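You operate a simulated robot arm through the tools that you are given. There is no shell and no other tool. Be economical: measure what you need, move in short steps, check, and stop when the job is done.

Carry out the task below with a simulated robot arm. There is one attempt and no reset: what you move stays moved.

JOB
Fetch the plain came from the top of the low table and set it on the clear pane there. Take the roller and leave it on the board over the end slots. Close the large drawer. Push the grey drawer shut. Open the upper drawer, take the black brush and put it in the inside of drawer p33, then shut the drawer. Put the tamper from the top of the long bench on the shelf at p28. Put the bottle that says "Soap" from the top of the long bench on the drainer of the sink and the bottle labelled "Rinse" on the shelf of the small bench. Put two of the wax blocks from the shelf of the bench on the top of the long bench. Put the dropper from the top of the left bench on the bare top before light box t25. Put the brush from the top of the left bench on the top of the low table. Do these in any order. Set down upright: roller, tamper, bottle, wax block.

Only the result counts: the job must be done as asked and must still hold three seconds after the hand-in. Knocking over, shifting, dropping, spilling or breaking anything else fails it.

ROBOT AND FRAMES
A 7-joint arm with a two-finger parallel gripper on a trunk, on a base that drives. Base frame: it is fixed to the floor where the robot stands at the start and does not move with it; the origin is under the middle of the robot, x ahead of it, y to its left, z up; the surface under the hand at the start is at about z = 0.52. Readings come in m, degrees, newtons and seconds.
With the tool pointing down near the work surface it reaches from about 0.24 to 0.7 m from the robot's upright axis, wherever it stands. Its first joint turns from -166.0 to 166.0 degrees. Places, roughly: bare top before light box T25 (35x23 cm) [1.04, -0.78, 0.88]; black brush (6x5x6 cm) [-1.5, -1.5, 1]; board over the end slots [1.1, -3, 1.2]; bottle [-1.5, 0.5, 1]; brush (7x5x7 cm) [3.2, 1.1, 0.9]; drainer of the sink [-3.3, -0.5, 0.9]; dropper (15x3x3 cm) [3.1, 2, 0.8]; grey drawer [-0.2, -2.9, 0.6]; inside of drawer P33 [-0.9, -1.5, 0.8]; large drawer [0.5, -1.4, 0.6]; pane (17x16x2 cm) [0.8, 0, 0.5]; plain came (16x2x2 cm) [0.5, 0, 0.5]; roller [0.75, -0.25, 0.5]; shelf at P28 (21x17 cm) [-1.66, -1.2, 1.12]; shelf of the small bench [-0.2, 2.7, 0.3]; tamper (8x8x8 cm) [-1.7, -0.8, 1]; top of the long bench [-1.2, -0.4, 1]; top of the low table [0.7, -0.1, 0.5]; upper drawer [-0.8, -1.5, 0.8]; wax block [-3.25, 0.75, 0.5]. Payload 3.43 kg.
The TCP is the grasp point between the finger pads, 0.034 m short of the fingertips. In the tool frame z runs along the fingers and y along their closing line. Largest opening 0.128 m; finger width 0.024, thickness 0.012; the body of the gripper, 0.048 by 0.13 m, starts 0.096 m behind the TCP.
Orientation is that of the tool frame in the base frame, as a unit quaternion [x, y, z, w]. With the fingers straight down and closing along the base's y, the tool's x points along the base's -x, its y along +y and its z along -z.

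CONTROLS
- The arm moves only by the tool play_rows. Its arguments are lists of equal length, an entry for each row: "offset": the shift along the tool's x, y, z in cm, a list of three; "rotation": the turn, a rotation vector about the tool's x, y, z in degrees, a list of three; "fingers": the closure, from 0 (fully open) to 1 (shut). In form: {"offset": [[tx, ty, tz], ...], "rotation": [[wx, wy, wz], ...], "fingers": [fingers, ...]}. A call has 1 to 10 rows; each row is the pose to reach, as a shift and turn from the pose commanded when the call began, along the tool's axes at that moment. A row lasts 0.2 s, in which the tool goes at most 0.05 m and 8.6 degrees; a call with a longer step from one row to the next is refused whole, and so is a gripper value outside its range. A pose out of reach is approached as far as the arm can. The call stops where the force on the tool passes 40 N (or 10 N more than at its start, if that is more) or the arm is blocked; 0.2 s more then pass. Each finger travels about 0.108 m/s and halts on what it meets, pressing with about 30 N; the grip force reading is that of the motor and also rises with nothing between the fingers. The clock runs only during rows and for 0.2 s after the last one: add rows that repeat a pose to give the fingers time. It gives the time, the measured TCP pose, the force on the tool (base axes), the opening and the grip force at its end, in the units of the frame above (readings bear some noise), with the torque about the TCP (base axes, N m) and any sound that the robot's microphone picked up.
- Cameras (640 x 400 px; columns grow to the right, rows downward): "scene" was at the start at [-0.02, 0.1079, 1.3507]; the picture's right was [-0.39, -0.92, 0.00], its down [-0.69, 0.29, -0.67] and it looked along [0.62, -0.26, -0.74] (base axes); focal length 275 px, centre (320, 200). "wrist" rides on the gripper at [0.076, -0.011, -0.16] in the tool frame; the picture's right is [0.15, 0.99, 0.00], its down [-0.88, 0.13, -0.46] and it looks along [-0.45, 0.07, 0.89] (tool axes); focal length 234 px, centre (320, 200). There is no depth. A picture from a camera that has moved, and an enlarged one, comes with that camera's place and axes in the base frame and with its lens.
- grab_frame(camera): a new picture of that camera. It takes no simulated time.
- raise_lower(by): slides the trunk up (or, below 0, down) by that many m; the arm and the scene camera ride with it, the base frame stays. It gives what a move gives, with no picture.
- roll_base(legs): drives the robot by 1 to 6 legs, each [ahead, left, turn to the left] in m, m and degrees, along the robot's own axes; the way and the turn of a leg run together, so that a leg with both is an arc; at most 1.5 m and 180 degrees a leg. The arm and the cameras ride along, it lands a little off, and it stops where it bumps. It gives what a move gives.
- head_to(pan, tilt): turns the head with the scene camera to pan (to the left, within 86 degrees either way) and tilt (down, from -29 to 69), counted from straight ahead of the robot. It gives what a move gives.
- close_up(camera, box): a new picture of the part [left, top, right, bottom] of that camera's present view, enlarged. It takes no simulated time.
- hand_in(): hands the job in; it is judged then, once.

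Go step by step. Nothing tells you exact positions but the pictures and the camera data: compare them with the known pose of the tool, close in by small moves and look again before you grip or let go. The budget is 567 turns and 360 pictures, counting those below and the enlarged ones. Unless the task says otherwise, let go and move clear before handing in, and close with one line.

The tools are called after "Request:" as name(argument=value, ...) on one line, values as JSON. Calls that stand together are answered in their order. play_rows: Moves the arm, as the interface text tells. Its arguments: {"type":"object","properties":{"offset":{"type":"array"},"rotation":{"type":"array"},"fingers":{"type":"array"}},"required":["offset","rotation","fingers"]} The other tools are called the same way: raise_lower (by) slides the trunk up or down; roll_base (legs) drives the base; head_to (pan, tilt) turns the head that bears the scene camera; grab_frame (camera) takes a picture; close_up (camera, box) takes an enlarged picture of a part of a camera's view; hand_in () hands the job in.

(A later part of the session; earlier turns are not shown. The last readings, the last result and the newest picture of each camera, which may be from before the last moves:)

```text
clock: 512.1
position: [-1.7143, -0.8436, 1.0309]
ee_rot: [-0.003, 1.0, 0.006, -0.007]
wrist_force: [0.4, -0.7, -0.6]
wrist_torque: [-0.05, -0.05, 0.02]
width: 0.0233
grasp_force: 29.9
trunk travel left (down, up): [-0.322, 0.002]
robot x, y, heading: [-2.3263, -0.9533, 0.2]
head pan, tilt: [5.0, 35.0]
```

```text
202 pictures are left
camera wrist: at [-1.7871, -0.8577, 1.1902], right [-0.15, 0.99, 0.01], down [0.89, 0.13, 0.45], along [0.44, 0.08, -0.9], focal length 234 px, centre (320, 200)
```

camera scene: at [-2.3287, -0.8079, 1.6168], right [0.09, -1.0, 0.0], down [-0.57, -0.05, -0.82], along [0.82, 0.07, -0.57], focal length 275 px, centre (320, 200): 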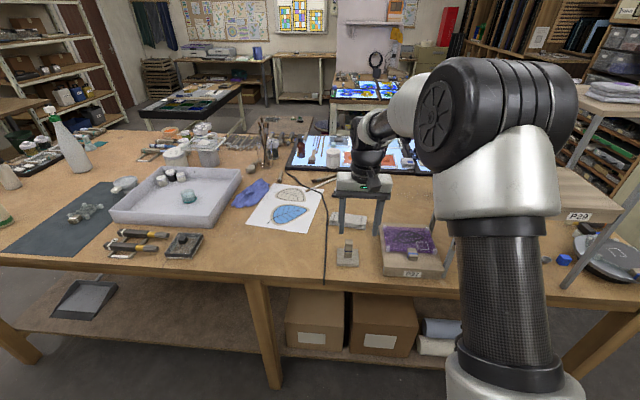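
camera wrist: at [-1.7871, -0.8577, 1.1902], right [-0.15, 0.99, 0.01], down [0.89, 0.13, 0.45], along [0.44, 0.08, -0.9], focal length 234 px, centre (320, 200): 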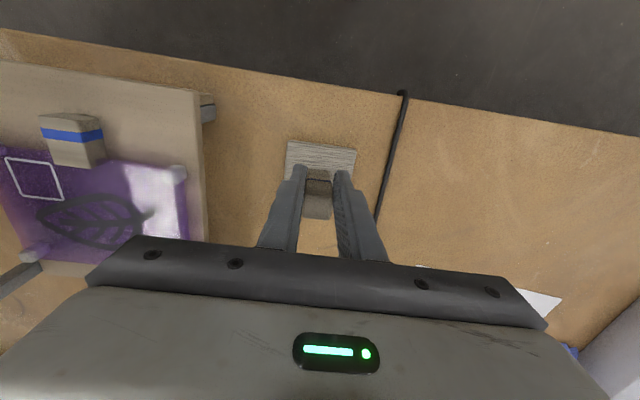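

Request:
play_rows(offset=[[0, 0, -4.5], [0, 0, -9], [0, 0, -13.5], [0, 0, -18], [0, 0, -22.5], [0, 0, -25], [2, -4.5, -25], [2, -9, -25], [2, -13.5, -25], [2, -18, -25]], rotation=[[0, 0, 0], [0, 0, 0], [0, 0, 0], [0, 0, 0], [0, 0, 0], [0, 0, 0], [0, 0, 0], [0, 0, 0], [0, 0, 0], [0, 0, 0]], fingers=[1, 1, 1, 1, 1, 1, 1, 1, 1, 1])

Request:
grab_frame(camera="scene")

Request:
grab_frame(camera="wrist")

```text
clock: 514.3
position: [-1.7295, -1.0257, 1.2773]
ee_rot: [-0.002, 1.0, 0.005, -0.007]
wrist_force: [0.3, -0.7, -1.8]
wrist_torque: [0.01, 0.02, 0.01]
width: 0.0234
grasp_force: 30.2
trunk travel left (down, up): [-0.322, 0.002]
robot x, y, heading: [-2.3235, -0.9528, -0.4]
head pan, tilt: [5.0, 35.0]
```

```text
201 pictures are left
camera scene: at [-2.3292, -0.8087, 1.6169], right [0.09, -1.0, 0.0], down [-0.57, -0.05, -0.82], along [0.82, 0.07, -0.57], focal length 275 px, centre (320, 200)
```

scene: 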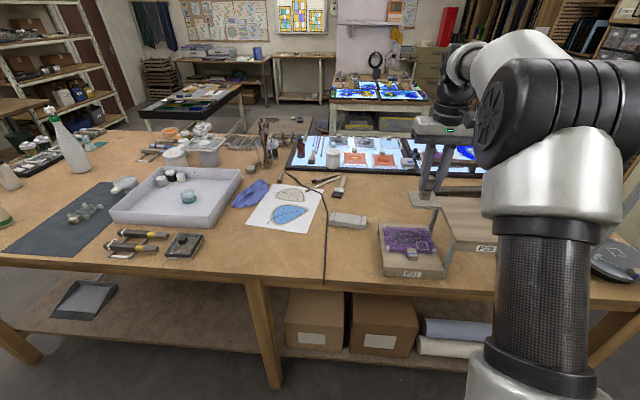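

```text
200 pictures are left
camera wrist: at [-1.8016, -1.0406, 1.437], right [-0.15, 0.99, 0.01], down [0.89, 0.13, 0.45], along [0.44, 0.08, -0.9], focal length 234 px, centre (320, 200)
```

wrist: 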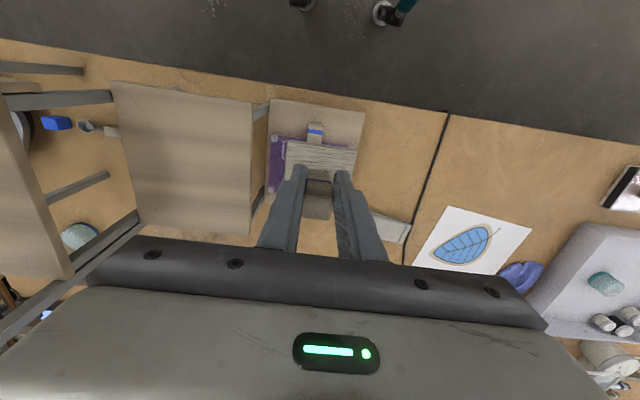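

Request:
play_rows(offset=[[-1.6, -4.4, 0], [-3.2, -8.8, 0], [-4.8, -13.1, 0], [-6.2, -17.4, 0], [-6.2, -17.4, 4]], rotation=[[0, 0, 0], [0, 0, 0], [0, 0, 0], [0, 0, 0], [0, 0, 0]], fingers=[1, 1, 1, 1, 1])

Request:
grab_frame(camera="wrist")

Request:
grab_frame(camera="scene")

```text
clock: 515.5
position: [-1.6755, -1.1958, 1.2287]
ee_rot: [-0.002, 1.0, 0.007, -0.007]
wrist_force: [0.3, 0.1, -1.0]
wrist_torque: [0.0, 0.06, 0.02]
width: 0.0236
grasp_force: 29.8
out of reach, approached as far as the arm can: row 4, 5
trunk travel left (down, up): [-0.322, 0.002]
robot x, y, heading: [-2.3231, -0.9535, 0.2]
head pan, tilt: [5.0, 35.0]
```

```text
199 pictures are left
camera wrist: at [-1.7469, -1.2094, 1.39], right [-0.15, 0.99, 0.01], down [0.89, 0.13, 0.44], along [0.44, 0.08, -0.9], focal length 234 px, centre (320, 200)
```

wrist: 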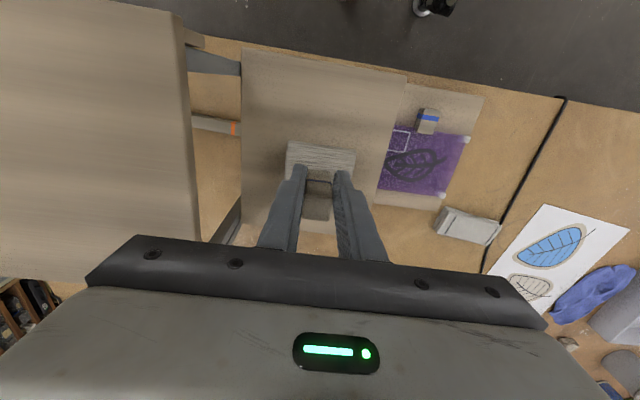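

```text
198 pictures are left
camera scene: at [-2.3275, -0.8091, 1.6169], right [0.09, -1.0, 0.0], down [-0.57, -0.05, -0.82], along [0.81, 0.07, -0.58], focal length 275 px, centre (320, 200)
```

scene: 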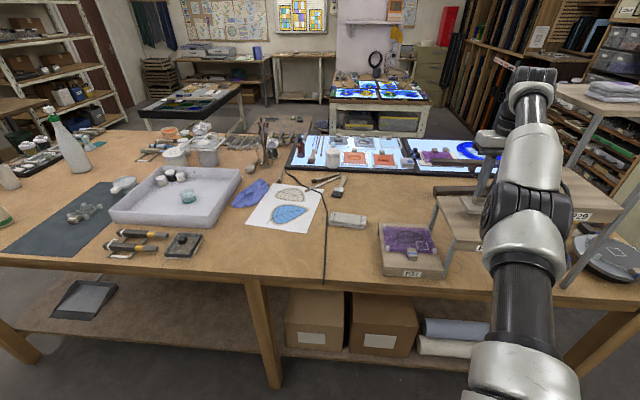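

Request:
play_rows(offset=[[0.5, 0, 1], [0.5, 0, 2], [0.5, 0, 3]], rotation=[[0, 0, 0], [0, 0, 0], [0, 0, 0]], fingers=[1, 1, 1])

Request:
play_rows(offset=[[0, 0, 0.3], [0, 0, 0.6], [0, 0, 0.9]], rotation=[[0, 0, 0], [0, 0, 0], [0, 0, 0]], fingers=[1, 1, 1])

```text
clock: 516.3
position: [-1.6723, -1.1993, 1.2071]
ee_rot: [-0.003, 1.0, 0.006, -0.008]
wrist_force: [-0.2, 0.8, -2.0]
wrist_torque: [0.01, 0.05, 0.0]
width: 0.0234
grasp_force: 29.9
out of reach, approached as far as the arm can: row 1, 2, 3
trunk travel left (down, up): [-0.322, 0.002]
robot x, y, heading: [-2.3257, -0.957, 0.2]
head pan, tilt: [5.0, 35.0]
```

```text
clock: 517.1
position: [-1.67, -1.1988, 1.2004]
ee_rot: [-0.002, 1.0, 0.005, -0.005]
wrist_force: [-3.8, 1.8, 7.1]
wrist_torque: [-0.13, -0.16, -0.01]
width: 0.0235
grasp_force: 30.1
trunk travel left (down, up): [-0.322, 0.002]
robot x, y, heading: [-2.325, -0.9551, 0.0]
head pan, tilt: [5.0, 35.0]
```

Request:
grab_frame(camera="wrist")

Request:
play_rows(offset=[[0, 0, 0.2], [0, 0, 0.2], [0, 0, 0.2], [0, 0, 0.2], [0, 0, -2], [0, 0, -6], [0, 0, -10]], rotation=[[0, 0, 0], [0, 0, 0], [0, 0, 0], [0, 0, 0], [0, 0, 0], [0, 0, 0], [0, 0, 0]], fingers=[1, 0.8, 0.65, 0.6, 0.6, 0.6, 0.6])

Request:
grab_frame(camera="wrist")

```text
197 pictures are left
camera wrist: at [-1.7428, -1.2131, 1.36], right [-0.15, 0.99, 0.01], down [0.89, 0.13, 0.45], along [0.44, 0.08, -0.9], focal length 234 px, centre (320, 200)
```

wrist: 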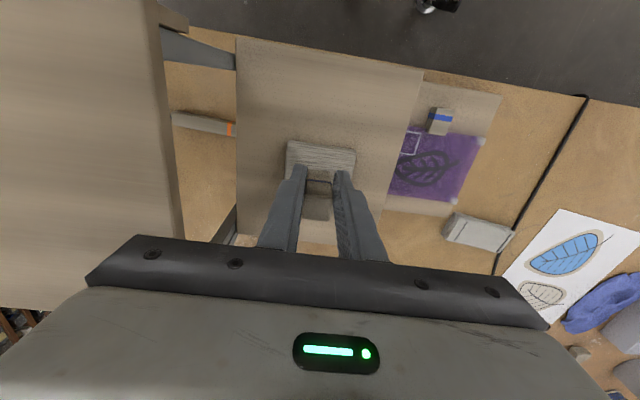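

```text
clock: 518.7
position: [-1.6982, -1.1866, 1.2908]
ee_rot: [-0.003, 1.0, 0.005, -0.006]
wrist_force: [1.2, -0.2, 0.6]
wrist_torque: [-0.03, -0.05, 0.01]
width: 0.0514
grasp_force: 0.1
out of reach, approached as far as the arm can: row 6, 7
trunk travel left (down, up): [-0.322, 0.002]
robot x, y, heading: [-2.321, -0.9563, 0.0]
head pan, tilt: [5.0, 35.0]
```

```text
196 pictures are left
camera wrist: at [-1.7707, -1.2006, 1.4503], right [-0.15, 0.99, 0.01], down [0.89, 0.13, 0.45], along [0.44, 0.08, -0.89], focal length 234 px, centre (320, 200)
```

wrist: 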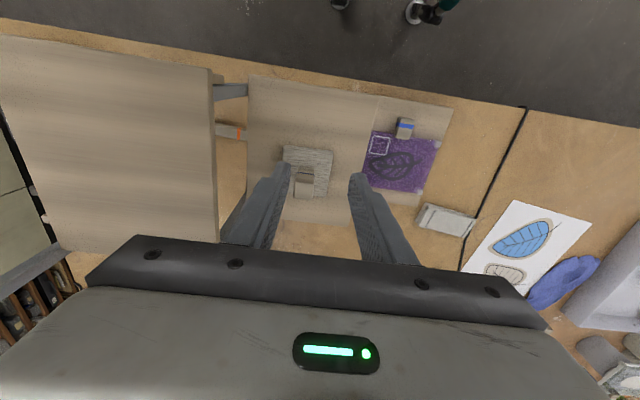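

The tamper stands on P28. Next the bottles; I tuck the arm, drive north along the bench and look for labels.

Request:
play_rows(offset=[[4, 2, 0], [8, 4, 0], [12, 8, 0], [16, 12, 2], [19, 16, 5], [21, 20, 8]], rotation=[[0, 0, 0], [0, 0, 0], [0, 0, 0], [0, 0, 0], [0, 0, 0], [0, 0, 0]], fingers=[0.3, 0.3, 0.3, 0.3, 0.3, 0.3])

Request:
roll_base(legs=[[-0.05, 1.3, 0]])

Request:
head_to(pan=15, tilt=35)

Request:
grab_frame(camera="scene")

```text
refused: row 3 steps farther than a row can; nothing moved
```

```text
clock: 531.4
position: [-1.7458, 0.1148, 1.2898]
ee_rot: [-0.002, 1.0, 0.006, -0.007]
wrist_force: [0.4, 0.3, -0.9]
wrist_torque: [-0.04, 0.0, 0.01]
width: 0.0512
grasp_force: 0.0
trunk travel left (down, up): [-0.322, 0.002]
robot x, y, heading: [-2.3721, 0.3484, -0.1]
head pan, tilt: [5.0, 35.0]
```

```text
clock: 532.1
position: [-1.745, 0.1153, 1.2884]
ee_rot: [-0.002, 1.0, 0.006, -0.007]
wrist_force: [0.0, -0.7, 0.1]
wrist_torque: [0.0, 0.01, -0.02]
width: 0.0513
grasp_force: 0.0
trunk travel left (down, up): [-0.322, 0.002]
robot x, y, heading: [-2.3762, 0.3463, -0.2]
head pan, tilt: [15.0, 35.0]
```

```text
195 pictures are left
camera scene: at [-2.3811, 0.5097, 1.6169], right [0.26, -0.97, 0.0], down [-0.55, -0.15, -0.82], along [0.79, 0.21, -0.57], focal length 275 px, centre (320, 200)
```

scene: 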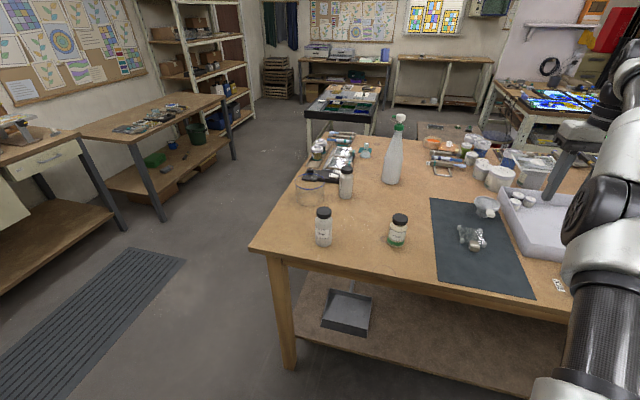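

Request:
close_up(camera="scene", box=[280, 110, 440, 260])

Request:
close_up(camera="scene", box=[300, 195, 420, 255])

```text
2.67 times, centred on (360, 185) of scene
camera zoom: at [-2.3811, 0.5097, 1.6169], right [0.26, -0.97, 0.0], down [-0.55, -0.15, -0.82], along [0.79, 0.21, -0.57], focal length 733 px, centre (213, 240)
```

zoom: 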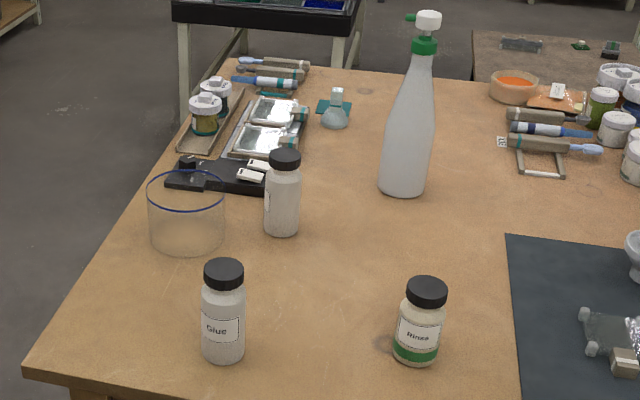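

```text
5.33 times, centred on (360, 225) of scene
camera zoom: at [-2.3811, 0.5097, 1.6169], right [0.26, -0.97, 0.0], down [-0.55, -0.15, -0.82], along [0.79, 0.21, -0.57], focal length 1467 px, centre (107, 67)
```

zoom: 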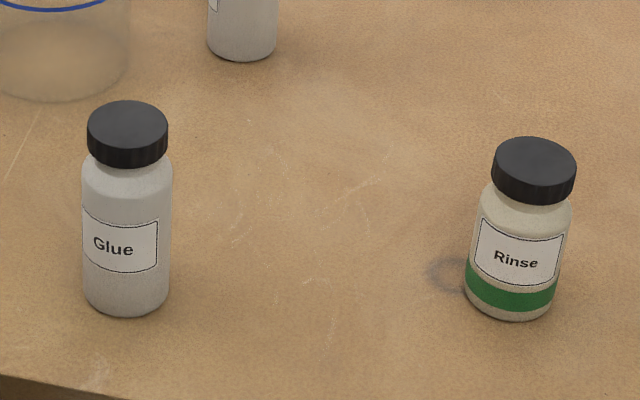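

Request:
close_up(camera="scene", box=[325, 155, 375, 205])

Request:
play_rows(offset=[[3, 3, 0], [6, 6, 0], [9, 9, 0], [12, 12, 0], [15, 15, 0], [18, 18, 0]], rotation=[[0, 0, 0], [0, 0, 0], [0, 0, 0], [0, 0, 0], [0, 0, 0], [0, 0, 0]], fingers=[0.3, 0.3, 0.3, 0.3, 0.3, 0.3])

```text
8.00 times, centred on (350, 180) of scene
camera zoom: at [-2.3811, 0.5097, 1.6169], right [0.26, -0.97, 0.0], down [-0.55, -0.15, -0.82], along [0.79, 0.21, -0.57], focal length 2200 px, centre (80, 360)
```

zoom: 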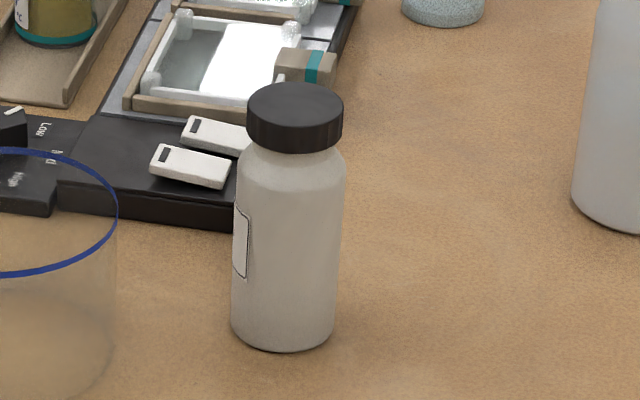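

```text
clock: 533.5
position: [-1.9264, 0.2933, 1.2941]
ee_rot: [-0.002, 1.0, 0.005, -0.007]
wrist_force: [0.3, 0.4, -0.1]
wrist_torque: [-0.02, 0.0, 0.0]
width: 0.0895
grasp_force: 0.0
trunk travel left (down, up): [-0.322, 0.002]
robot x, y, heading: [-2.3743, 0.3501, -0.2]
head pan, tilt: [15.0, 35.0]
```

Request:
roll_base(legs=[[0, 0.95, 0]])

Request:
head_to(pan=-35, tilt=30)

Request:
grab_frame(camera="scene")

```text
clock: 543.1
position: [-1.9306, 1.2657, 1.2946]
ee_rot: [-0.009, 1.0, 0.006, -0.007]
wrist_force: [0.6, -0.1, 0.2]
wrist_torque: [0.0, 0.03, 0.01]
width: 0.0897
grasp_force: 0.1
trunk travel left (down, up): [-0.322, 0.002]
robot x, y, heading: [-2.3823, 1.3156, 0.8]
head pan, tilt: [15.0, 35.0]
```

```text
clock: 544.3
position: [-1.9297, 1.2649, 1.2942]
ee_rot: [-0.01, 1.0, 0.007, -0.006]
wrist_force: [0.2, -0.3, 1.2]
wrist_torque: [-0.01, -0.01, -0.02]
width: 0.0894
grasp_force: 0.0
trunk travel left (down, up): [-0.322, 0.002]
robot x, y, heading: [-2.3793, 1.3143, 1.0]
head pan, tilt: [-35.0, 30.0]
```

```text
191 pictures are left
camera scene: at [-2.3997, 1.3992, 1.6246], right [-0.56, -0.83, 0.0], down [-0.41, 0.28, -0.87], along [0.72, -0.49, -0.5], focal length 275 px, centre (320, 200)
```

scene: 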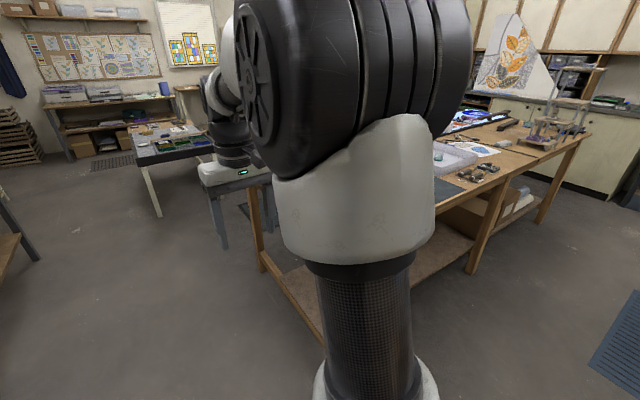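

Request:
roll_base(legs=[[0, 0, -80]])

Request:
head_to(pan=42, tilt=30)

Request:
grab_frame(camera="scene")

```text
clock: 548.2
position: [-2.3357, 0.8619, 1.2947]
ee_rot: [0.625, 0.78, 0.009, -0.003]
wrist_force: [0.2, 0.2, -0.2]
wrist_torque: [0.01, 0.0, 0.0]
width: 0.0897
grasp_force: 0.1
trunk travel left (down, up): [-0.322, 0.002]
robot x, y, heading: [-2.3825, 1.3129, -77.7]
head pan, tilt: [-35.0, 30.0]
```

```text
clock: 549.7
position: [-2.3374, 0.8622, 1.2944]
ee_rot: [0.625, 0.781, 0.009, -0.002]
wrist_force: [-0.3, -0.3, 0.3]
wrist_torque: [0.02, 0.0, 0.01]
width: 0.0898
grasp_force: 0.0
trunk travel left (down, up): [-0.322, 0.002]
robot x, y, heading: [-2.3808, 1.3118, -77.9]
head pan, tilt: [42.0, 30.0]
```

```text
190 pictures are left
camera scene: at [-2.1915, 1.3761, 1.6247], right [-0.58, -0.81, 0.0], down [-0.41, 0.29, -0.87], along [0.7, -0.51, -0.5], focal length 275 px, centre (320, 200)
```

scene: 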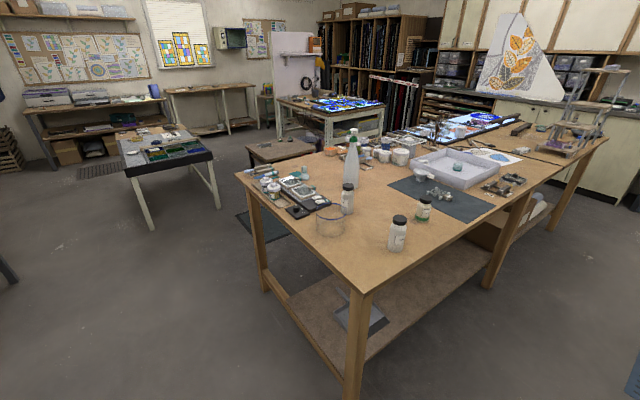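

Request:
close_up(camera="scene", box=[330, 170, 440, 260])

Request:
close_up(camera="scene", box=[330, 175, 370, 220])

```text
4.44 times, centred on (385, 215) of scene
camera zoom: at [-2.1915, 1.3761, 1.6247], right [-0.58, -0.81, 0.0], down [-0.41, 0.29, -0.87], along [0.7, -0.51, -0.5], focal length 1222 px, centre (31, 133)
```

zoom: 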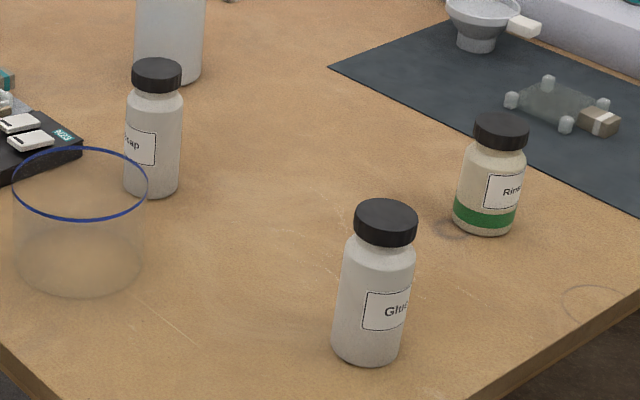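

```text
8.89 times, centred on (350, 198) of scene
camera zoom: at [-2.1915, 1.3761, 1.6247], right [-0.58, -0.81, 0.0], down [-0.41, 0.29, -0.87], along [0.7, -0.51, -0.5], focal length 2445 px, centre (53, 222)
```

zoom: 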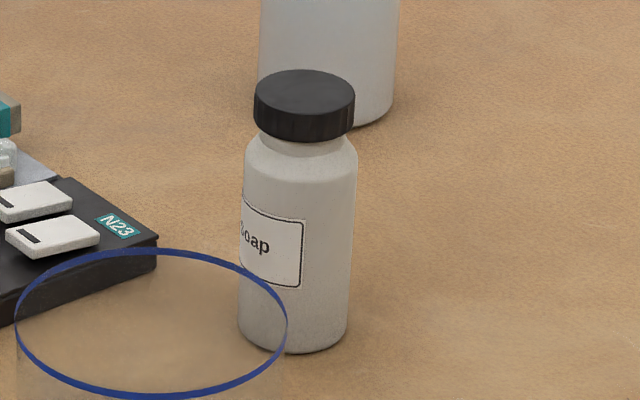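

"Soap" is the back bottle at about (-1.425, 0.662); "Rinse" is at about (-1.66, 0.443). I approach Soap from the bench's north end.

Request:
roll_base(legs=[[0, 0, -12.1], [0, 0.95, 0]])

Request:
head_to(pan=-10, tilt=45)

Request:
grab_frame(camera="scene")

Request:
grab_frame(camera="wrist")

```text
clock: 559.8
position: [-1.4878, 0.8735, 1.2943]
ee_rot: [0.699, 0.715, 0.009, -0.001]
wrist_force: [-0.4, -0.1, 0.6]
wrist_torque: [0.01, 0.03, -0.01]
width: 0.0897
grasp_force: 0.1
trunk travel left (down, up): [-0.322, 0.002]
robot x, y, heading: [-1.4436, 1.3249, -89.1]
head pan, tilt: [42.0, 30.0]
```

```text
clock: 561.0
position: [-1.4877, 0.8749, 1.2948]
ee_rot: [0.699, 0.715, 0.01, 0.0]
wrist_force: [-0.6, -0.3, -0.4]
wrist_torque: [-0.01, -0.02, 0.01]
width: 0.0896
grasp_force: 0.0
trunk travel left (down, up): [-0.322, 0.002]
robot x, y, heading: [-1.4425, 1.3247, -89.0]
head pan, tilt: [-10.0, 45.0]
```

```text
187 pictures are left
camera scene: at [-1.3184, 1.3344, 1.6021], right [-0.99, 0.16, 0.0], down [0.11, 0.7, -0.71], along [-0.11, -0.7, -0.71], focal length 275 px, centre (320, 200)
```

scene: 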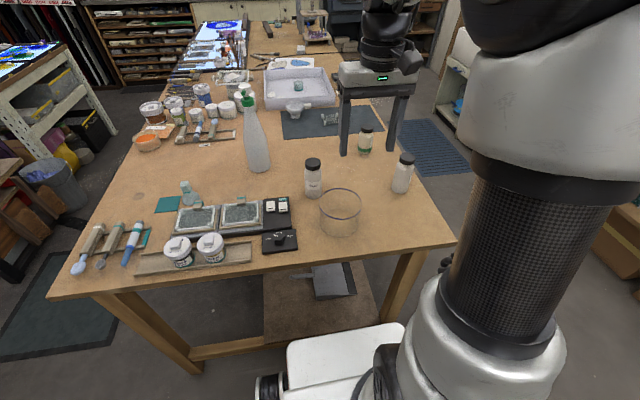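

```text
186 pictures are left
camera wrist: at [-1.5011, 0.9469, 1.4546], right [0.99, 0.17, 0.01], down [0.15, -0.88, 0.45], along [0.09, -0.44, -0.9], focal length 234 px, centre (320, 200)
```

wrist: 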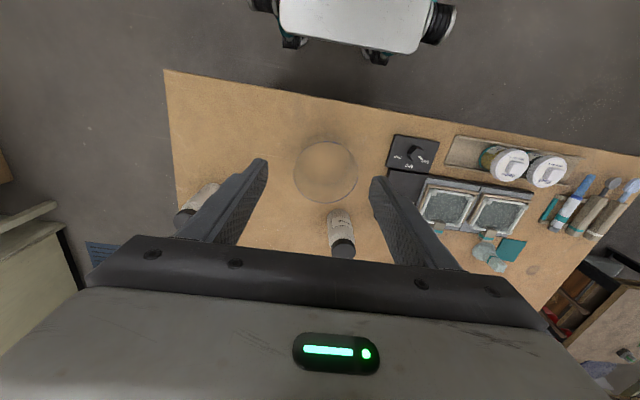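

Request:
play_rows(offset=[[-4, 1.7, 0], [-8, 3.4, 0], [-12, 5, 0], [-16, 6.7, 0], [-20.3, 8.3, 1.5], [-20.3, 8.3, 6]], rotation=[[0, 0, 0], [0, 0, 0], [0, 0, 0], [0, 0, 0], [0, 0, 0], [0, 0, 0]], fingers=[0.3, 0.3, 0.3, 0.3, 0.25, 0.25])

Request:
grab_frame(camera="wrist")

Request:
close_up(camera="scene", box=[240, 80, 420, 250])

```text
clock: 562.4
position: [-1.3992, 0.673, 1.2318]
ee_rot: [0.699, 0.715, 0.009, 0.0]
wrist_force: [0.5, 0.4, -0.6]
wrist_torque: [-0.01, -0.04, 0.0]
width: 0.0962
grasp_force: 0.0
trunk travel left (down, up): [-0.322, 0.002]
robot x, y, heading: [-1.4418, 1.3226, -88.6]
head pan, tilt: [-10.0, 45.0]
```

```text
185 pictures are left
camera wrist: at [-1.4121, 0.7462, 1.3914], right [0.99, 0.17, 0.01], down [0.15, -0.88, 0.45], along [0.09, -0.44, -0.9], focal length 234 px, centre (320, 200)
```

wrist: 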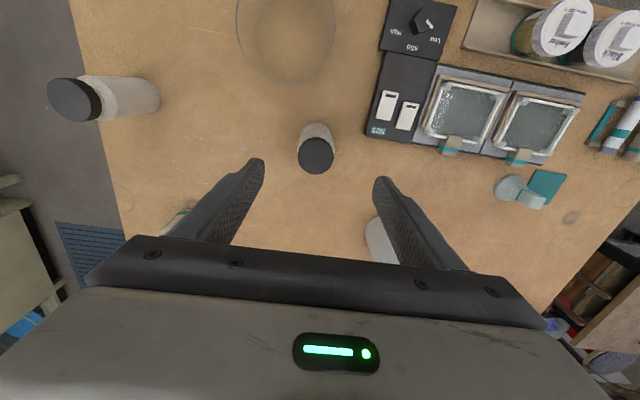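

```text
2.35 times, centred on (330, 165) of scene
camera zoom: at [-1.3184, 1.3343, 1.6021], right [-0.99, 0.16, 0.0], down [0.11, 0.7, -0.71], along [-0.11, -0.7, -0.71], focal length 647 px, centre (296, 282)
```

zoom: 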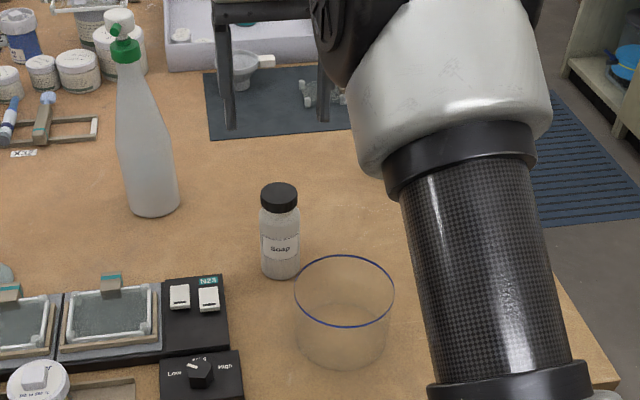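

Request:
play_rows(offset=[[-0.4, 0, 4], [-0.8, 0, 8], [-0.8, 0, 12], [-0.8, 0, 16], [-0.8, 0, 18.5]], rotation=[[0, 0, 0], [0, 0, 0], [0, 0, 0], [0, 0, 0], [0, 0, 0]], fingers=[0.25, 0.25, 0.25, 0.25, 0.25])

Request:
grab_frame(camera="wrist")

Request:
close_up(camera="scene", box=[240, 80, 420, 250])

```text
clock: 563.6
position: [-1.3935, 0.6651, 1.0468]
ee_rot: [0.699, 0.715, 0.009, -0.001]
wrist_force: [-0.1, 0.3, -0.8]
wrist_torque: [-0.01, 0.01, -0.03]
width: 0.0961
grasp_force: 0.1
trunk travel left (down, up): [-0.322, 0.002]
robot x, y, heading: [-1.4394, 1.3231, -88.9]
head pan, tilt: [-10.0, 45.0]
```

```text
183 pictures are left
camera wrist: at [-1.4085, 0.7385, 1.2072], right [0.99, 0.17, 0.01], down [0.15, -0.88, 0.45], along [0.09, -0.44, -0.9], focal length 234 px, centre (320, 200)
```

wrist: 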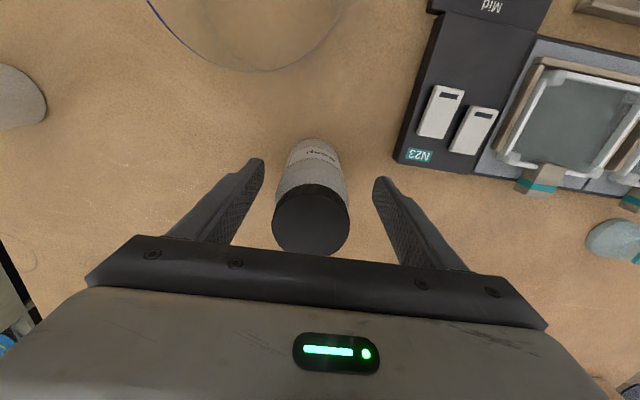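

```text
2.35 times, centred on (330, 165) of scene
camera zoom: at [-1.3184, 1.3342, 1.6021], right [-0.99, 0.16, 0.0], down [0.11, 0.7, -0.71], along [-0.11, -0.7, -0.71], focal length 647 px, centre (296, 282)
```

zoom: 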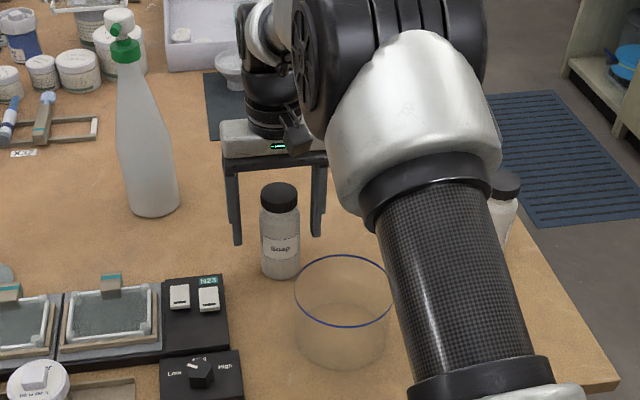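

Request:
play_rows(offset=[[0.4, -0.5, 0.3], [0.4, -0.5, 0.3], [0.4, -0.5, 0.3], [0.4, -0.5, 0.3], [0.4, -0.5, 0.3]], rotation=[[0, 0, 0], [0, 0, 0], [0, 0, 0], [0, 0, 0], [0, 0, 0]], fingers=[0.3, 0.5, 0.8, 1, 1])

Request:
play_rows(offset=[[0, 0, -4], [0, 0, -8], [0, 0, -12], [0, 0, -16], [0, 0, -20], [0, 0, -24], [0, 0, -28]], rotation=[[0, 0, 0], [0, 0, 0], [0, 0, 0], [0, 0, 0], [0, 0, 0], [0, 0, 0], [0, 0, 0]], fingers=[1, 1, 1, 1, 1, 1, 1])

Request:
grab_frame(camera="wrist")

Request:
grab_frame(camera="scene")

```text
clock: 564.8
position: [-1.4003, 0.6718, 1.0443]
ee_rot: [0.7, 0.714, 0.008, 0.0]
wrist_force: [-0.9, -1.1, 2.8]
wrist_torque: [-0.14, 0.21, 0.01]
width: 0.0548
grasp_force: 30.4
trunk travel left (down, up): [-0.322, 0.002]
robot x, y, heading: [-1.4414, 1.3258, -88.8]
head pan, tilt: [-10.0, 45.0]
```

```text
clock: 566.4
position: [-1.4073, 0.6688, 1.323]
ee_rot: [0.699, 0.715, 0.011, -0.002]
wrist_force: [-0.2, -0.1, -1.1]
wrist_torque: [0.03, 0.01, -0.01]
width: 0.055
grasp_force: 30.4
trunk travel left (down, up): [-0.322, 0.002]
robot x, y, heading: [-1.4439, 1.3231, -89.2]
head pan, tilt: [-10.0, 45.0]
```

```text
181 pictures are left
camera wrist: at [-1.4191, 0.7414, 1.4844], right [0.99, 0.17, 0.01], down [0.15, -0.89, 0.44], along [0.09, -0.43, -0.9], focal length 234 px, centre (320, 200)
```

wrist: 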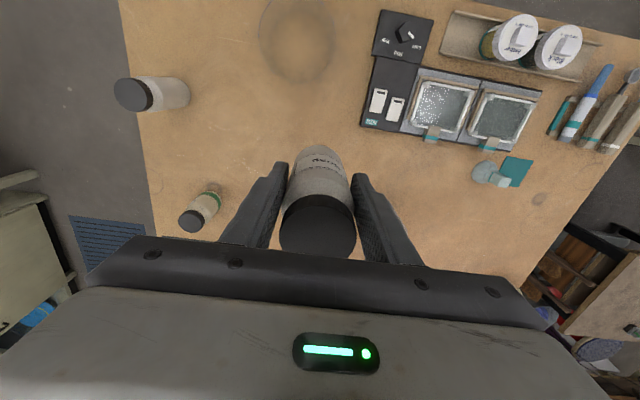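

```text
180 pictures are left
camera scene: at [-1.3184, 1.3332, 1.602], right [-0.99, 0.16, 0.0], down [0.11, 0.7, -0.71], along [-0.11, -0.7, -0.71], focal length 275 px, centre (320, 200)
```

scene: 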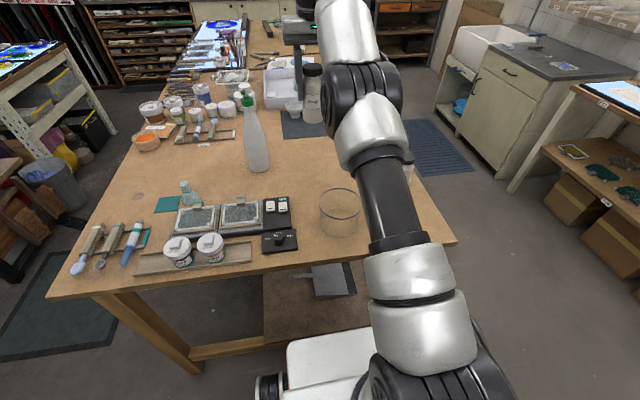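

Request:
play_rows(offset=[[4, 0, 0], [8, 0, 0], [12, 0, 0], [16, 0, 0], [20, 0, 0]], rotation=[[0, 0, 0], [0, 0, 0], [0, 0, 0], [0, 0, 0], [0, 0, 0]], fingers=[1, 1, 1, 1, 1])

Request:
roll_base(legs=[[0, -0.94, -0.8], [0, 0, -90], [0, 0.9, 0], [0, 0.85, 0]])

Request:
head_to(pan=15, tilt=35)

Request:
grab_frame(camera="scene")

```text
clock: 567.6
position: [-1.4103, 0.8681, 1.329]
ee_rot: [0.699, 0.715, 0.008, 0.0]
wrist_force: [0.0, 0.4, -2.7]
wrist_torque: [0.04, -0.04, -0.02]
width: 0.0546
grasp_force: 30.2
trunk travel left (down, up): [-0.322, 0.002]
robot x, y, heading: [-1.4431, 1.3231, -89.1]
head pan, tilt: [-10.0, 45.0]
```

```text
clock: 597.4
position: [-2.7591, -0.4677, 1.3288]
ee_rot: [1.0, 0.025, 0.007, 0.006]
wrist_force: [-0.4, -0.3, -2.4]
wrist_torque: [-0.02, 0.0, 0.01]
width: 0.0545
grasp_force: 30.4
trunk travel left (down, up): [-0.322, 0.002]
robot x, y, heading: [-2.3012, -0.4264, -177.3]
head pan, tilt: [-10.0, 45.0]
```

```text
clock: 598.3
position: [-2.7583, -0.4675, 1.3281]
ee_rot: [1.0, 0.025, 0.007, 0.007]
wrist_force: [0.4, 0.9, -1.4]
wrist_torque: [0.0, -0.01, -0.03]
width: 0.0545
grasp_force: 29.7
trunk travel left (down, up): [-0.322, 0.002]
robot x, y, heading: [-2.3051, -0.4228, -177.4]
head pan, tilt: [15.0, 35.0]
```

```text
179 pictures are left
camera scene: at [-2.294, -0.589, 1.6168], right [-0.3, 0.95, 0.0], down [0.55, 0.17, -0.82], along [-0.78, -0.25, -0.57], focal length 275 px, centre (320, 200)
```

scene: 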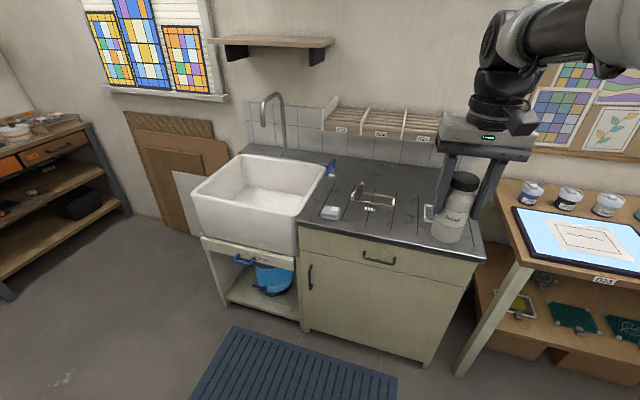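

Request:
close_up(camera="scene", box=[290, 90, 500, 270])

Request:
grab_frame(camera="wrist")

```text
2.22 times, centred on (395, 180) of scene
camera zoom: at [-2.294, -0.589, 1.6168], right [-0.3, 0.95, 0.0], down [0.55, 0.17, -0.82], along [-0.78, -0.25, -0.57], focal length 611 px, centre (153, 244)
```

zoom: 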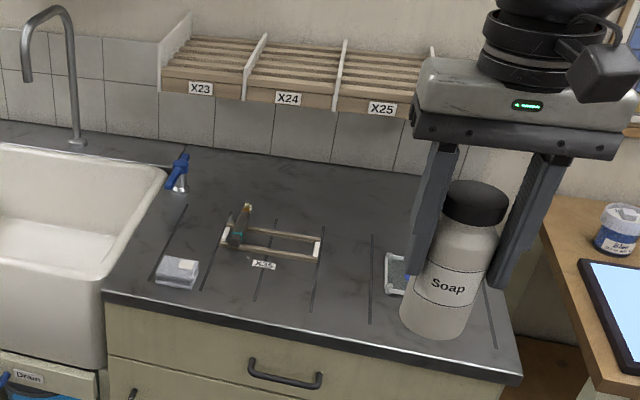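

```text
177 pictures are left
camera wrist: at [-2.6846, -0.4515, 1.4889], right [0.19, -0.98, 0.01], down [-0.88, -0.17, 0.45], along [-0.43, -0.1, -0.9], focal length 234 px, centre (320, 200)
```

wrist: 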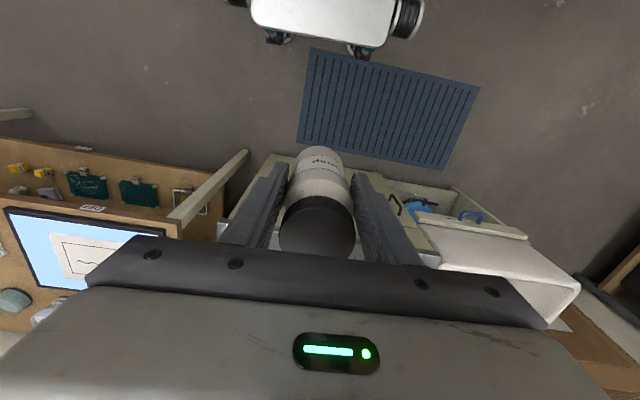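

Request:
roll_base(legs=[[0.25, 0.09, -2.6]])

Request:
grab_frame(camera="scene")

```text
clock: 600.2
position: [-3.009, -0.5435, 1.3291]
ee_rot: [1.0, 0.001, 0.007, 0.006]
wrist_force: [-0.5, 0.0, -1.2]
wrist_torque: [0.04, -0.04, 0.03]
width: 0.0543
grasp_force: 30.0
trunk travel left (down, up): [-0.322, 0.002]
robot x, y, heading: [-2.5552, -0.5218, 179.7]
head pan, tilt: [15.0, 35.0]
```

```text
176 pictures are left
camera scene: at [-2.5498, -0.6861, 1.6168], right [-0.26, 0.97, 0.0], down [0.55, 0.15, -0.82], along [-0.79, -0.21, -0.57], focal length 275 px, centre (320, 200)
```

scene: 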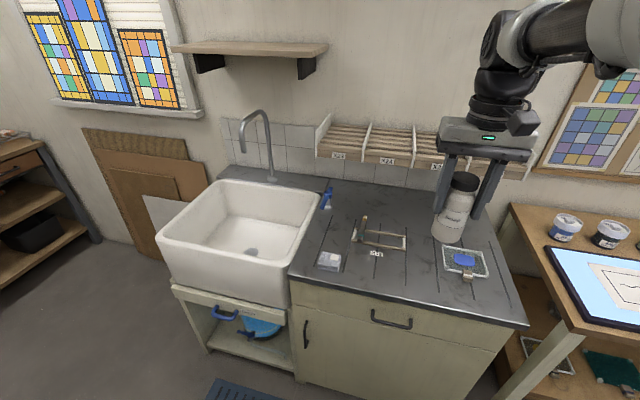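

Request:
play_rows(offset=[[-4.2, -0.5, 0], [-8.4, -1, 0], [-12.6, -1.4, 0], [-16.8, -1.9, 0], [-21.1, -2.35, 1], [-21.1, -2.35, 5.5], [-21.1, -2.35, 10], [-21.1, -2.35, 14.5], [-21.1, -2.35, 19], [-21.1, -2.35, 23.5]], rotation=[[0, 0, 0], [0, 0, 0], [0, 0, 0], [0, 0, 0], [0, 0, 0], [0, 0, 0], [0, 0, 0], [0, 0, 0], [0, 0, 0], [0, 0, 0]], fingers=[1, 1, 1, 1, 1, 1, 1, 1, 1, 1])

Request:
close_up(camera="scene", box=[340, 150, 540, 300])

Request:
grab_frame(camera="wrist")

```text
clock: 602.4
position: [-3.2182, -0.5236, 1.0878]
ee_rot: [1.0, 0.001, 0.007, 0.006]
wrist_force: [2.0, -0.3, -1.6]
wrist_torque: [0.04, -0.02, 0.0]
width: 0.0547
grasp_force: 30.1
out of reach, approached as far as the arm can: row 5
trunk travel left (down, up): [-0.322, 0.002]
robot x, y, heading: [-2.5531, -0.524, 179.7]
head pan, tilt: [15.0, 35.0]
```

```text
2.67 times, centred on (440, 225) of scene
camera zoom: at [-2.5496, -0.6859, 1.6169], right [-0.26, 0.97, 0.0], down [0.55, 0.15, -0.82], along [-0.79, -0.21, -0.57], focal length 733 px, centre (0, 133)
```

zoom: 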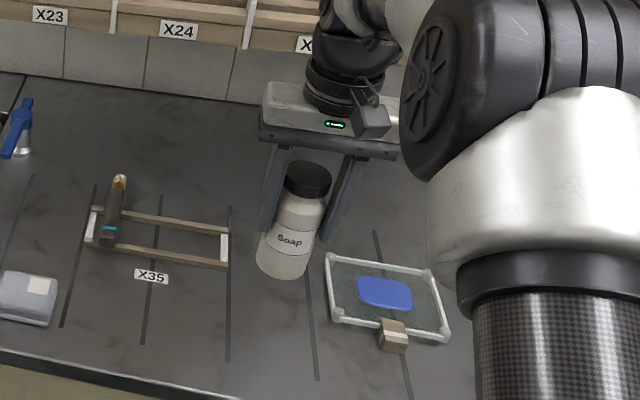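

```text
174 pictures are left
camera wrist: at [-3.1433, -0.5101, 1.2478], right [0.15, -0.99, 0.01], down [-0.89, -0.13, 0.45], along [-0.44, -0.08, -0.9], focal length 234 px, centre (320, 200)
```

wrist: 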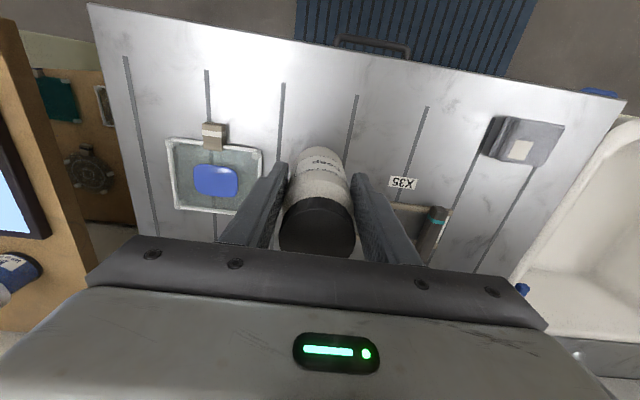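

Request:
play_rows(offset=[[0, 0, 3], [0, 0, 6], [0, 0, 8.5]], rotation=[[0, 0, 0], [0, 0, 0], [0, 0, 0]], fingers=[1, 1, 1])

Request:
play_rows(offset=[[0, 0, 0.5], [0, 0, 1], [0, 0, 1.5]], rotation=[[0, 0, 0], [0, 0, 0], [0, 0, 0]], fingers=[1, 1, 1])

Request:
close_up(camera="scene", box=[340, 150, 540, 300])

```text
clock: 603.2
position: [-3.2151, -0.5244, 1.0026]
ee_rot: [1.0, 0.002, 0.006, 0.006]
wrist_force: [-0.2, 0.9, -2.2]
wrist_torque: [-0.01, 0.01, -0.04]
width: 0.0545
grasp_force: 30.5
trunk travel left (down, up): [-0.322, 0.002]
robot x, y, heading: [-2.5542, -0.5232, 179.6]
head pan, tilt: [15.0, 35.0]
```

```text
clock: 604.0
position: [-3.2155, -0.525, 0.9958]
ee_rot: [1.0, 0.0, 0.004, 0.005]
wrist_force: [5.6, -0.3, 24.9]
wrist_torque: [0.59, -0.27, -0.11]
width: 0.0547
grasp_force: 29.7
trunk travel left (down, up): [-0.322, 0.002]
robot x, y, heading: [-2.5541, -0.5213, 179.6]
head pan, tilt: [15.0, 35.0]
```

```text
2.67 times, centred on (440, 225) of scene
camera zoom: at [-2.5461, -0.6861, 1.6174], right [-0.26, 0.97, 0.0], down [0.55, 0.15, -0.82], along [-0.79, -0.21, -0.57], focal length 733 px, centre (0, 133)
```

zoom: 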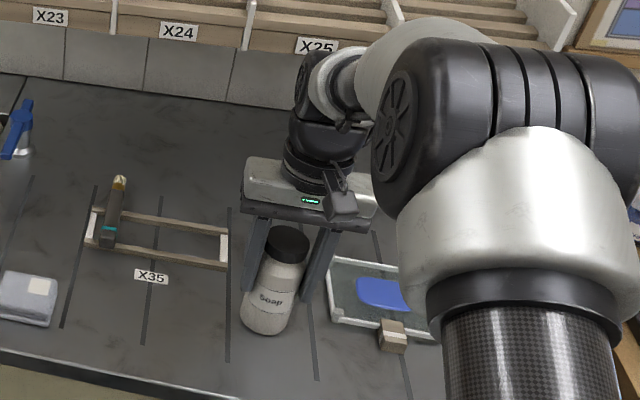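

Request:
play_rows(offset=[[0, 0, -0.4], [0, 0, -0.4], [0, 0, -0.4], [0, 0, -0.4], [0, 0, -4], [0, 0, -8], [0, 0, -12], [0, 0, -16]], rotation=[[0, 0, 0], [0, 0, 0], [0, 0, 0], [0, 0, 0], [0, 0, 0], [0, 0, 0], [0, 0, 0], [0, 0, 0]], fingers=[0.8, 0.55, 0.42, 0.42, 0.42, 0.42, 0.42, 0.42])

Request:
grab_frame(camera="scene")

```text
clock: 605.8
position: [-3.2162, -0.5225, 1.1512]
ee_rot: [1.0, 0.002, 0.007, 0.006]
wrist_force: [0.8, 0.1, 0.0]
wrist_torque: [-0.01, 0.02, -0.02]
width: 0.074
grasp_force: 0.0
trunk travel left (down, up): [-0.322, 0.002]
robot x, y, heading: [-2.5491, -0.5223, 179.8]
head pan, tilt: [15.0, 35.0]
```

```text
172 pictures are left
camera scene: at [-2.5489, -0.6859, 1.6168], right [-0.26, 0.97, 0.0], down [0.55, 0.15, -0.82], along [-0.79, -0.21, -0.57], focal length 275 px, centre (320, 200)
```

scene: 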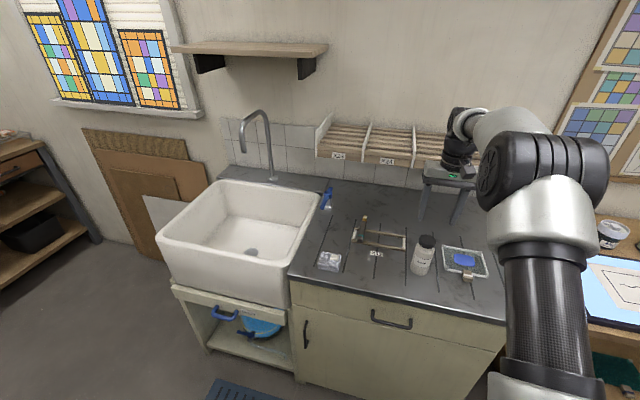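

Request:
play_rows(offset=[[4, 0, -4], [8, 0, -6], [12, 0, -6], [16, 0, -6], [20, 0, -6]], rotation=[[0, 0, 0], [0, 0, 0], [0, 0, 0], [0, 0, 0], [0, 0, 0]], fingers=[0.42, 0.42, 0.42, 0.42, 0.42])

Request:
roll_base(legs=[[-0.35, 0, 0], [0, -1.25, 0]])

Request:
head_to(pan=5, tilt=45)

Request:
grab_frame(camera="scene")

```text
refused: row 1 steps farther than a row can; nothing moved
```

```text
clock: 619.9
position: [-2.8904, 0.7003, 1.1507]
ee_rot: [1.0, 0.021, 0.007, 0.006]
wrist_force: [0.2, 0.8, -0.9]
wrist_torque: [0.01, 0.0, 0.02]
width: 0.0743
grasp_force: 0.2
trunk travel left (down, up): [-0.322, 0.002]
robot x, y, heading: [-2.2282, 0.7246, -178.2]
head pan, tilt: [15.0, 35.0]
```

```text
clock: 620.6
position: [-2.8908, 0.7008, 1.1506]
ee_rot: [1.0, 0.021, 0.007, 0.006]
wrist_force: [-0.4, 0.6, -0.4]
wrist_torque: [-0.01, 0.0, 0.03]
width: 0.0743
grasp_force: 0.0
trunk travel left (down, up): [-0.322, 0.002]
robot x, y, heading: [-2.2233, 0.726, -177.7]
head pan, tilt: [5.0, 45.0]
```

```text
171 pictures are left
camera scene: at [-2.2143, 0.5795, 1.6021], right [-0.12, 0.99, 0.0], down [0.7, 0.09, -0.71], along [-0.7, -0.09, -0.71], focal length 275 px, centre (320, 200)
```

scene: 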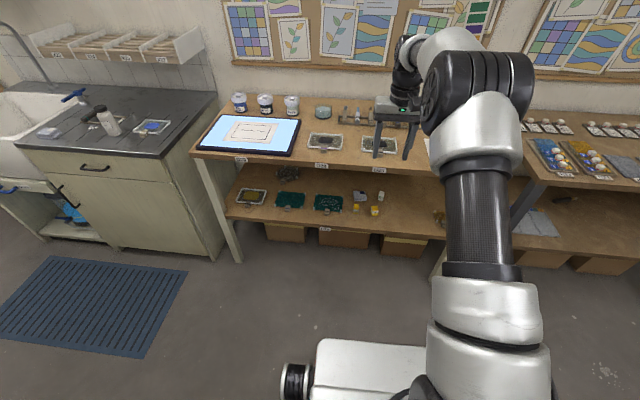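

Request:
close_up(camera="scene", box=[220, 150, 450, 260])

Request:
close_up(camera="scene", box=[40, 80, 200, 180])

```text
2.78 times, centred on (335, 205) of scene
camera zoom: at [-2.2143, 0.5795, 1.6021], right [-0.12, 0.99, 0.0], down [0.7, 0.09, -0.71], along [-0.7, -0.09, -0.71], focal length 765 px, centre (278, 186)
```

zoom: 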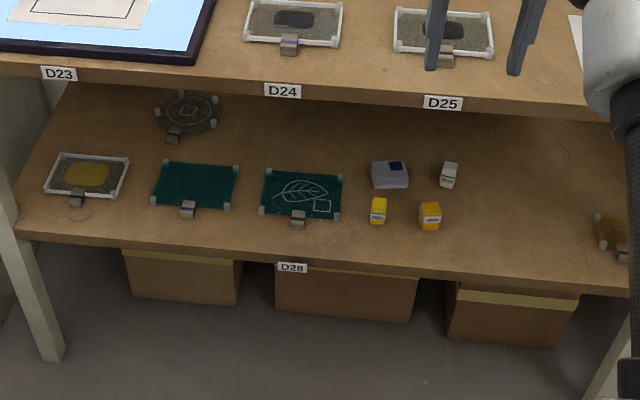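

```text
4.00 times, centred on (120, 130) of scene
camera zoom: at [-2.2143, 0.5795, 1.6021], right [-0.12, 0.99, 0.0], down [0.7, 0.09, -0.71], along [-0.7, -0.09, -0.71], focal length 1100 px, centre (1120, 480)
```

zoom: 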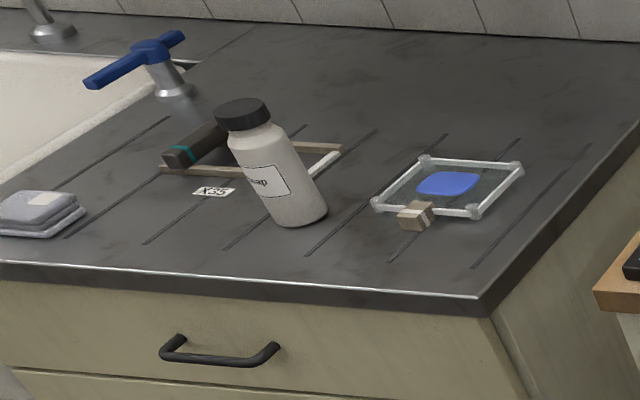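

Request:
close_up(camera="scene", box=[345, 180, 395, 220])

```text
10.00 times, centred on (370, 200) of scene
camera zoom: at [-2.2143, 0.5795, 1.6021], right [-0.12, 0.99, 0.0], down [0.7, 0.09, -0.71], along [-0.7, -0.09, -0.71], focal length 2750 px, centre (-180, 200)
```

zoom: 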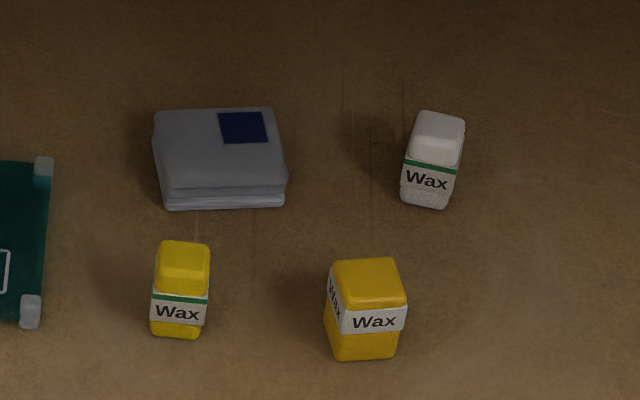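

Three blocks are labelled "Wax"; I will take the two front ones (yellow and orange). First I pull the arm in and lower the trunk.

Request:
play_rows(offset=[[4, 0, 0], [8, 0, 0], [12, 0, 1], [16, 0, 3], [19, 0, 6], [20, 0, 10], [20, 0, 14.5]], rotation=[[0, 0, 0], [0, 0, 0], [0, 0, 0], [0, 0, 0], [0, 0, 0], [0, 0, 0], [0, 0, 0]], fingers=[0.42, 0.42, 0.42, 0.42, 0.42, 0.42, 0.42])

Request:
raise_lower(by=-0.32)

```text
clock: 622.2
position: [-2.6897, 0.7057, 1.009]
ee_rot: [1.0, 0.021, 0.007, 0.005]
wrist_force: [-0.3, 0.5, -0.3]
wrist_torque: [0.02, -0.03, 0.02]
width: 0.0741
grasp_force: 0.0
trunk travel left (down, up): [-0.322, 0.002]
robot x, y, heading: [-2.2248, 0.7266, -177.9]
head pan, tilt: [5.0, 45.0]
```

```text
clock: 625.4
position: [-2.6886, 0.7067, 0.6895]
ee_rot: [1.0, 0.021, 0.007, 0.006]
wrist_force: [0.1, -0.1, 0.3]
wrist_torque: [-0.03, -0.01, 0.0]
width: 0.0744
grasp_force: 0.0
trunk travel left (down, up): [-0.002, 0.322]
robot x, y, heading: [-2.2251, 0.7311, -177.8]
head pan, tilt: [5.0, 45.0]
```

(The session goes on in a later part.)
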